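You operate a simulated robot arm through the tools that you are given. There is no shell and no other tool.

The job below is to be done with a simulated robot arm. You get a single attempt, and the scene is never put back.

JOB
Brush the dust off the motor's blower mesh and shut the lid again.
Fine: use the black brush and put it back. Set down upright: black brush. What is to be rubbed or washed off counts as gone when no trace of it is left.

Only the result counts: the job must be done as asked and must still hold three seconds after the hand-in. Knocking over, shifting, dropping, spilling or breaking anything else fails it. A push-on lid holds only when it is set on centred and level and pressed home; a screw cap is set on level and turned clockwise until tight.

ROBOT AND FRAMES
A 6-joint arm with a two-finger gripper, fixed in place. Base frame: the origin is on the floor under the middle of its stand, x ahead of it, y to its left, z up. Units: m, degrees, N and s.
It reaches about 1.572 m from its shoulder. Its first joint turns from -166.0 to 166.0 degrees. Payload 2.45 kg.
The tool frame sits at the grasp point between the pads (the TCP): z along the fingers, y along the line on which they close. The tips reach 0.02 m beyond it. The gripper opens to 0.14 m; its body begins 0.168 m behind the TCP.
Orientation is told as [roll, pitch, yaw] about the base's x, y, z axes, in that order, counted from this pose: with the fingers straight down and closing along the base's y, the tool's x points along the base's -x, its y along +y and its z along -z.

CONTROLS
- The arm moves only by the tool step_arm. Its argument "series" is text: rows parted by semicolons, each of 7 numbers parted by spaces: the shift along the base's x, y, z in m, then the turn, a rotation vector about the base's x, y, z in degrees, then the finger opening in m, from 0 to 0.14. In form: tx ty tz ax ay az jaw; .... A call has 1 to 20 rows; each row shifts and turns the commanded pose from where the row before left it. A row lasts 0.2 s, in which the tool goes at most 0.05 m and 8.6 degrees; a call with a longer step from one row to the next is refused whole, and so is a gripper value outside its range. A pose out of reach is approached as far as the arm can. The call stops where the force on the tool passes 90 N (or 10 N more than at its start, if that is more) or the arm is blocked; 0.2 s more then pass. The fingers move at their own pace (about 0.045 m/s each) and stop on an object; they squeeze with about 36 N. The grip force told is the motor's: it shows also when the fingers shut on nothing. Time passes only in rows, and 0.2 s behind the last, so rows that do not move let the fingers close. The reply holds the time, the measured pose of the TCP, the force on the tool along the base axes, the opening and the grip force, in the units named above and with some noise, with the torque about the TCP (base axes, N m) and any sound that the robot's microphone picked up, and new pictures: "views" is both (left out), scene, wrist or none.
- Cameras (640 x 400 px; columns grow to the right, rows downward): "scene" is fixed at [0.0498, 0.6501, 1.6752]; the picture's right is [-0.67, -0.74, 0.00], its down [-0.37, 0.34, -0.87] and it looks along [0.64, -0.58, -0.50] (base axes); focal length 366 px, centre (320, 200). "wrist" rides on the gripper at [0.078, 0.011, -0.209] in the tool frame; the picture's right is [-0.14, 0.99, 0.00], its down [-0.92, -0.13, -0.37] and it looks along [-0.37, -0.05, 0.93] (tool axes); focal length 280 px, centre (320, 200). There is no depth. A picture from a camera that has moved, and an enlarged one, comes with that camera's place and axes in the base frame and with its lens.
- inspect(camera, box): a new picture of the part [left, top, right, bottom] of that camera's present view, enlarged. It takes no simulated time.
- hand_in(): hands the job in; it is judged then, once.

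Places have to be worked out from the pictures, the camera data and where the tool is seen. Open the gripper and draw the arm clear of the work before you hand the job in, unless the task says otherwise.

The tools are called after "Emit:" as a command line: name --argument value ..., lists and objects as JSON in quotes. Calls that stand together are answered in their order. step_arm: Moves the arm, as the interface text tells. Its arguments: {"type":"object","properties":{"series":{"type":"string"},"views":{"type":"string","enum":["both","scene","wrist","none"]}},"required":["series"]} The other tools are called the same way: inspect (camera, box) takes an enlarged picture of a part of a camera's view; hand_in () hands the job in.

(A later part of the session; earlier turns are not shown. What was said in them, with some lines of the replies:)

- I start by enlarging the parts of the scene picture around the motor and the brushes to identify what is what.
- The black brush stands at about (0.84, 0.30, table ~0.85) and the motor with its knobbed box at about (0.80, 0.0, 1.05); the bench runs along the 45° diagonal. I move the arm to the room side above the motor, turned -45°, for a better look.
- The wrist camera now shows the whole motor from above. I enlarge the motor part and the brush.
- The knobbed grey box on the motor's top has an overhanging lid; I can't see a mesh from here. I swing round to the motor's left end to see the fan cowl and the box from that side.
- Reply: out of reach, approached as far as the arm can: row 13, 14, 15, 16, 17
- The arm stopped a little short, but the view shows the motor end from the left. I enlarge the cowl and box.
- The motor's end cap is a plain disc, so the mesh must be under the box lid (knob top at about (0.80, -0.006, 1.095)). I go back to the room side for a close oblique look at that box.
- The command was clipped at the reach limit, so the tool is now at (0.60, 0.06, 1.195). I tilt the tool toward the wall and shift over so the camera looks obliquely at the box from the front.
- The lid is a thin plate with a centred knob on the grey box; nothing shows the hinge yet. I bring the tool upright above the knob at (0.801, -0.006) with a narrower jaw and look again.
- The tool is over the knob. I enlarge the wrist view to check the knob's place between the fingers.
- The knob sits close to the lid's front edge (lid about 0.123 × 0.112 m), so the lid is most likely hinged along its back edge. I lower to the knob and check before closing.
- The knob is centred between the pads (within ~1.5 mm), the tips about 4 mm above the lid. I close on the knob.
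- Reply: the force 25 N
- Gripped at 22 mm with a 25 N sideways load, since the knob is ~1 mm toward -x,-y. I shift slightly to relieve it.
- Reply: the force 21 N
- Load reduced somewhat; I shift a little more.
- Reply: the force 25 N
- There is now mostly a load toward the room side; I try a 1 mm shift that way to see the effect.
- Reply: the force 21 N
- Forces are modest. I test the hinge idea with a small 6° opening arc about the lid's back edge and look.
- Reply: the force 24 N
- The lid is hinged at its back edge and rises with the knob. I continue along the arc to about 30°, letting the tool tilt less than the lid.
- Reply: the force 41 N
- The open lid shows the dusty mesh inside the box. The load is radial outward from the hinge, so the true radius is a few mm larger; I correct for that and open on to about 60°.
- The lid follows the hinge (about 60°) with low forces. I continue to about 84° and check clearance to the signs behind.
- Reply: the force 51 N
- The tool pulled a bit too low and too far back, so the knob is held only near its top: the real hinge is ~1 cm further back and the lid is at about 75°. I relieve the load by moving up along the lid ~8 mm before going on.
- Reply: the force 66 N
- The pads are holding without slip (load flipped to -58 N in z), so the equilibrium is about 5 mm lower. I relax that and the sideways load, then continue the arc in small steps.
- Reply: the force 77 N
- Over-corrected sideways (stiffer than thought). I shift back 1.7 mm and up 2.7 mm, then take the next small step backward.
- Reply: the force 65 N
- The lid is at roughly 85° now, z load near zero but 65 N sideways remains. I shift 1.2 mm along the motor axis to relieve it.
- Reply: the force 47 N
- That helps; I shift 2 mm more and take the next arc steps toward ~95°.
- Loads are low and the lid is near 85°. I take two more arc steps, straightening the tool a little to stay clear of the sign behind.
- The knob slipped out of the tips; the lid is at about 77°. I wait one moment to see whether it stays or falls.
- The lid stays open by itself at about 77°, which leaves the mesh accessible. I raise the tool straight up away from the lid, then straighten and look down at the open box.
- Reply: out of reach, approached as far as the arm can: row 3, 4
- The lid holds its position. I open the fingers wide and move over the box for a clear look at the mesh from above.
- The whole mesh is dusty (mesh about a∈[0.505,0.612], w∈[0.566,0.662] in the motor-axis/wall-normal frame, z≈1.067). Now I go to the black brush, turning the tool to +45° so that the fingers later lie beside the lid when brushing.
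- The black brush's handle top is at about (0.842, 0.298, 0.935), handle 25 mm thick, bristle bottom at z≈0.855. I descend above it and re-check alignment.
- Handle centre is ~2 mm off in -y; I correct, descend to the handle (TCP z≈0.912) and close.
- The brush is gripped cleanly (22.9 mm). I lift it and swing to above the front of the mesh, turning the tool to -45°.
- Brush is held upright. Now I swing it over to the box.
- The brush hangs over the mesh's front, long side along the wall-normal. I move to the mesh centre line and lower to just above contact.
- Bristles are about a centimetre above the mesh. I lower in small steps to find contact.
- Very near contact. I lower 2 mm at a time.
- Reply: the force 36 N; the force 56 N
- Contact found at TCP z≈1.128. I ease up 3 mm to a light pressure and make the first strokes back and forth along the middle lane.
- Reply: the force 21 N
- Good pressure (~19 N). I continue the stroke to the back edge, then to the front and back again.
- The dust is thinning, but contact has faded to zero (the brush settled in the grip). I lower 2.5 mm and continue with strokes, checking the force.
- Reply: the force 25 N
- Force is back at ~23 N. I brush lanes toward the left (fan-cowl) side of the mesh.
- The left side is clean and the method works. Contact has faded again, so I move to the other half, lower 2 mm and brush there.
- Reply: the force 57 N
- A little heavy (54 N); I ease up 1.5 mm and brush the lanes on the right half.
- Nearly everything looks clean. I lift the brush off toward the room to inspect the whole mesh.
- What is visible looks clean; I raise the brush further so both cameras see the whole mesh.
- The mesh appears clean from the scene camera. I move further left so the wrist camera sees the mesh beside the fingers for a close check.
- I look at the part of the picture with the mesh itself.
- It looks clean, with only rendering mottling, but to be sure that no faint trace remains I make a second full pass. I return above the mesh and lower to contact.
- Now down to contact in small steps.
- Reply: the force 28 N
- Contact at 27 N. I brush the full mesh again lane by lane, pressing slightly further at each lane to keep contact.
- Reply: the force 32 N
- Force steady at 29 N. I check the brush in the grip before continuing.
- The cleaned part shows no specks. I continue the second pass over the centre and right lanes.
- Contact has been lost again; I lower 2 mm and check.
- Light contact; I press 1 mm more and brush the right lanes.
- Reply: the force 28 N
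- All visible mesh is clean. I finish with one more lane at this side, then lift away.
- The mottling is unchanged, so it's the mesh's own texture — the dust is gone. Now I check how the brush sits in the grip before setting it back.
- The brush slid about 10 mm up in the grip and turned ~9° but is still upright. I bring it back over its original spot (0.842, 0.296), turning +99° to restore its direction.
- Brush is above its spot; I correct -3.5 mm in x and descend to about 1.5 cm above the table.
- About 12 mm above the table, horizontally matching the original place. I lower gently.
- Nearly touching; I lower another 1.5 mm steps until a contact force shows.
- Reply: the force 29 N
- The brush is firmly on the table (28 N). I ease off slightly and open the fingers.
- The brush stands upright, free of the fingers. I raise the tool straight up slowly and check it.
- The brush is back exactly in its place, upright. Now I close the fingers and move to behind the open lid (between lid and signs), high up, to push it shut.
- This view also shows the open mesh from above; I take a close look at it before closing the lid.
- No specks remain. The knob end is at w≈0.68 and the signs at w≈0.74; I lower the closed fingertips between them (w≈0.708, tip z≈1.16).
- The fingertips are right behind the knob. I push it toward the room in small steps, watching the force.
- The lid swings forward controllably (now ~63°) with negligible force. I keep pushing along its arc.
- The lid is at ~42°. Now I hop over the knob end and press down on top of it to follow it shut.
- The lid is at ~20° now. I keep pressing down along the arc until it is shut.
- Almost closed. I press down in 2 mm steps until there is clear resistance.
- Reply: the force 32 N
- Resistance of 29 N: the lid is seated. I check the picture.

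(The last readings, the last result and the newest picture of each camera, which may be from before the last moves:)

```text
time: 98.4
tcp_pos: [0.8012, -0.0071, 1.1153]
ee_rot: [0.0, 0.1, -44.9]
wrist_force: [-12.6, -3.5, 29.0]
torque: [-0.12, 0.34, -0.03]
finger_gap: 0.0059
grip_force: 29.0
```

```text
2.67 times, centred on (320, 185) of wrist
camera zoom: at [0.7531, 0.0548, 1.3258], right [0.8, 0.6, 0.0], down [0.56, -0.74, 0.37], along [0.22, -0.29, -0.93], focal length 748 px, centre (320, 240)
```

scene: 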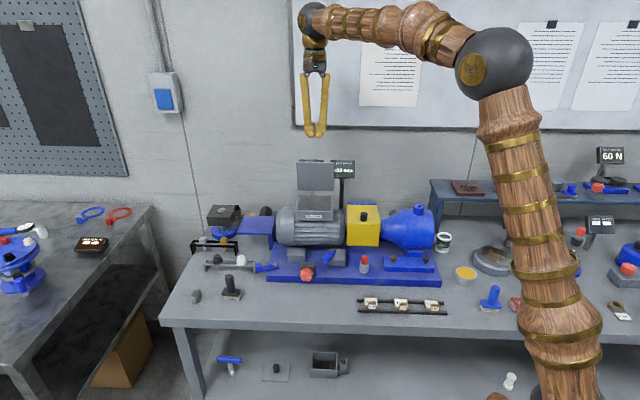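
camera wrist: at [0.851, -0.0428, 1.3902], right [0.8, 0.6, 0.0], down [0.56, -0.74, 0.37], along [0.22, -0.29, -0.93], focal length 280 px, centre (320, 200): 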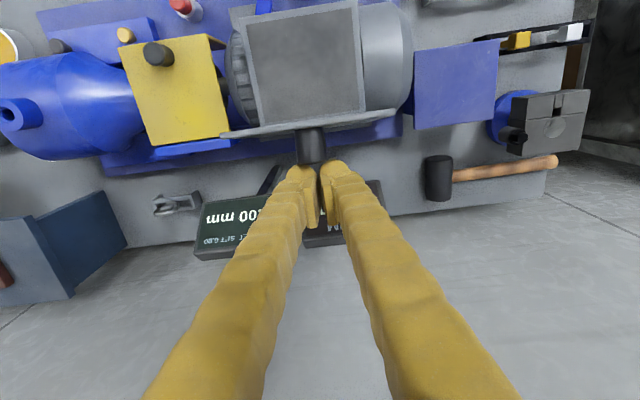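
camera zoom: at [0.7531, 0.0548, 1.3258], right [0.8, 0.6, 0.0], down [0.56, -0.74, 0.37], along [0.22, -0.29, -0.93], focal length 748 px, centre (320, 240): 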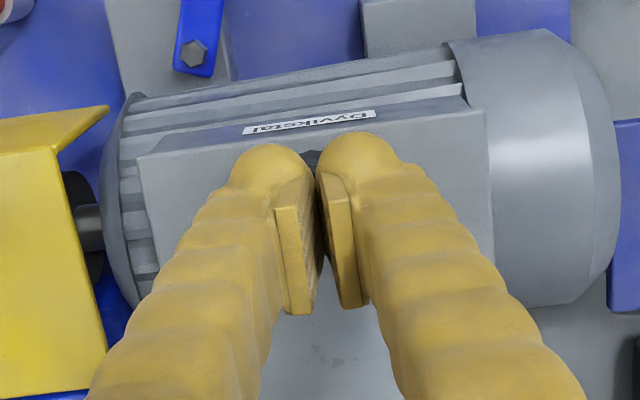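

It looks fully shut, as at the beginning. I press once more briefly, then lift straight off, opening the fingers a little and withdrawing.

Emit:
step_arm --series "0 0 -0.001 0 0 0 0; 0 0 0 0 0 0 0; 0 0 0.006 0 0 0 0; 0 0 0.02 0 0 0 0; 0 0 0.04 0 0 0 0.05; 0 0 0.045 0 0 0 0.1; 0 0 0 0 0 0 0.1" --views "none"

Emit:
inspect --camera "scene" --box '[260, 180, 360, 250]'

Emit:
inspect --camera "wrist" --box '[240, 110, 440, 250]'

```text
time: 100.0
tcp_pos: [0.7998, -0.0099, 1.2233]
ee_rot: [0.0, 0.1, -45.0]
wrist_force: [0.1, -0.2, -1.3]
torque: [0.01, -0.01, -0.03]
finger_gap: 0.0686
grip_force: 0.1
```

```text
5.71 times, centred on (310, 215) of scene
camera zoom: at [0.0498, 0.6501, 1.6752], right [-0.67, -0.74, 0.0], down [-0.37, 0.34, -0.87], along [0.64, -0.58, -0.5], focal length 2089 px, centre (377, 114)
```

zoom: 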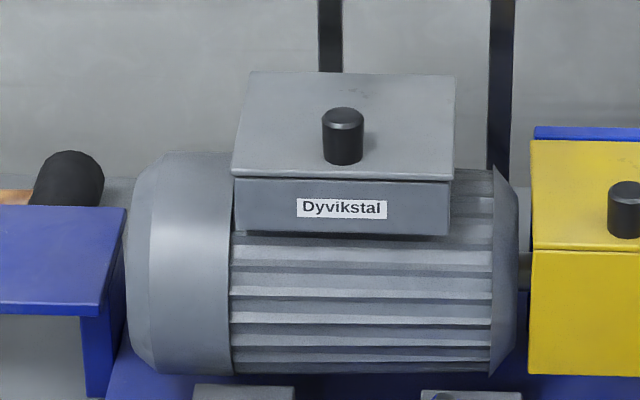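

```text
2.86 times, centred on (340, 180) of wrist
camera zoom: at [0.7521, 0.052, 1.4317], right [0.8, 0.6, 0.0], down [0.56, -0.74, 0.37], along [0.22, -0.29, -0.93], focal length 801 px, centre (263, 257)
```

zoom: 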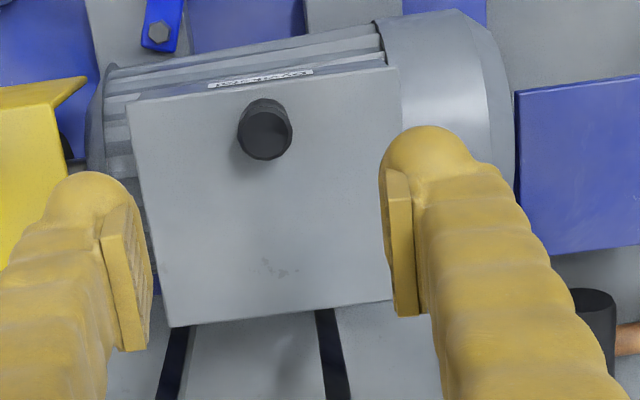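

The lid is shut, identical to the start. I withdraw the arm up and toward the room and take a last look over everything.

Emit:
step_arm --series "0 0 0.045 0 0 0 0.14; -0.01 0.01 0.045 0 0 0 0.14; -0.02 0.02 0.04 0 0 0 0.14; -0.03 0.02 0.02 0 0 0 0.14; -0.03 0.02 0.01 0 0 0 0.14; -0.03 0.02 0 0 0 0 0.14; 0 0 0 0 0 0 0.14; 0 0 0 0 0 0 0.14" --views "both"

Emit:
inspect --camera "scene" --box '[160, 180, 320, 310]'

Emit:
inspect --camera "scene" --box '[280, 150, 460, 320]'

```text
time: 101.8
tcp_pos: [0.6827, 0.0842, 1.3843]
ee_rot: [0.1, 0.1, -44.9]
wrist_force: [-1.0, 0.1, -0.2]
torque: [-0.03, 0.01, 0.03]
finger_gap: 0.1399
grip_force: 0.0
camera wrist: at [0.6342, 0.1453, 1.5937], right [0.8, 0.6, 0.0], down [0.56, -0.74, 0.37], along [0.22, -0.29, -0.93], focal length 280 px, centre (320, 200)
```

scene: 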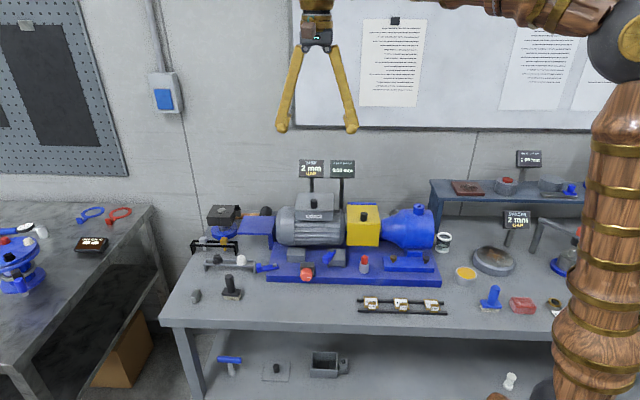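
wrist: 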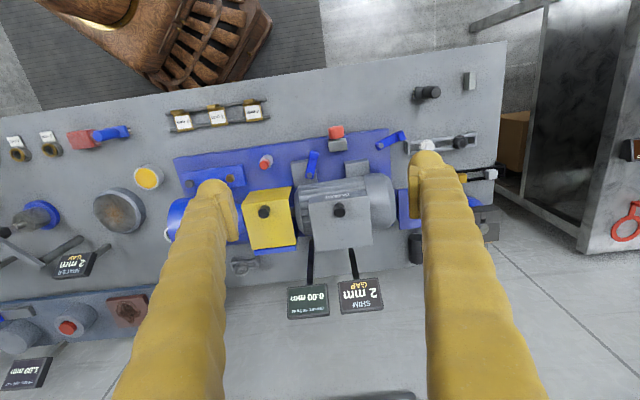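

```text
3.08 times, centred on (240, 245) of scene
camera zoom: at [0.0498, 0.6501, 1.6752], right [-0.67, -0.74, 0.0], down [-0.37, 0.34, -0.87], along [0.64, -0.58, -0.5], focal length 1125 px, centre (566, 62)
```

zoom: 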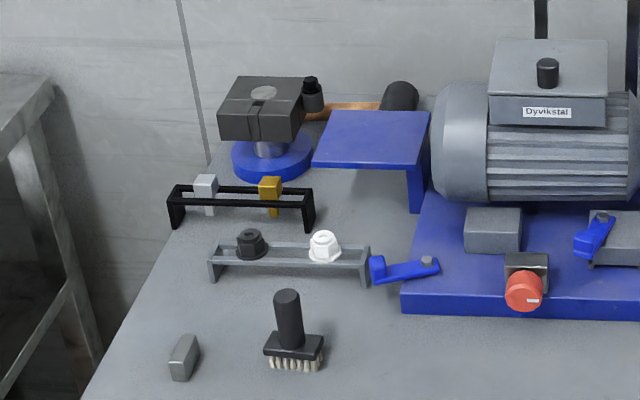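

```text
2.35 times, centred on (370, 235) of scene
camera zoom: at [0.0498, 0.6501, 1.6752], right [-0.67, -0.74, 0.0], down [-0.37, 0.34, -0.87], along [0.64, -0.58, -0.5], focal length 860 px, centre (202, 118)
```

zoom: 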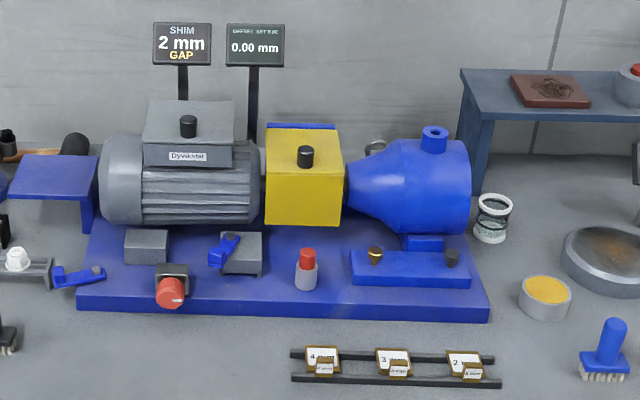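

The lid is shut, the black brush is upright in its old place, nothing else has moved, and the gripper is open and clear of the work. I hand the job in.

Emit:
hand_in

```text
The job is handed in.
```

I brushed the dust off the motor's blower mesh and shut the lid again. The job is handed in, but no verdict has come back.

- **Mesh:** I went over all of it twice with the black brush. Close-up pictures before I shut the lid showed no dust left; the faint mottling still visible looked the same after both passes, so I took it to be the mesh's own texture.
- **Lid:** It is hinged at the back. While I was opening it the knob slipped out of the fingers once, but the lid stayed open by itself. I pushed it shut and pressed down with about 29 N. In the pictures it sits exactly as it did at the start.
- **Black brush:** It stands upright in its original place.
- **Everything else:** Nothing else looks moved in the last pictures. The gripper is open and the arm is clear of the work.
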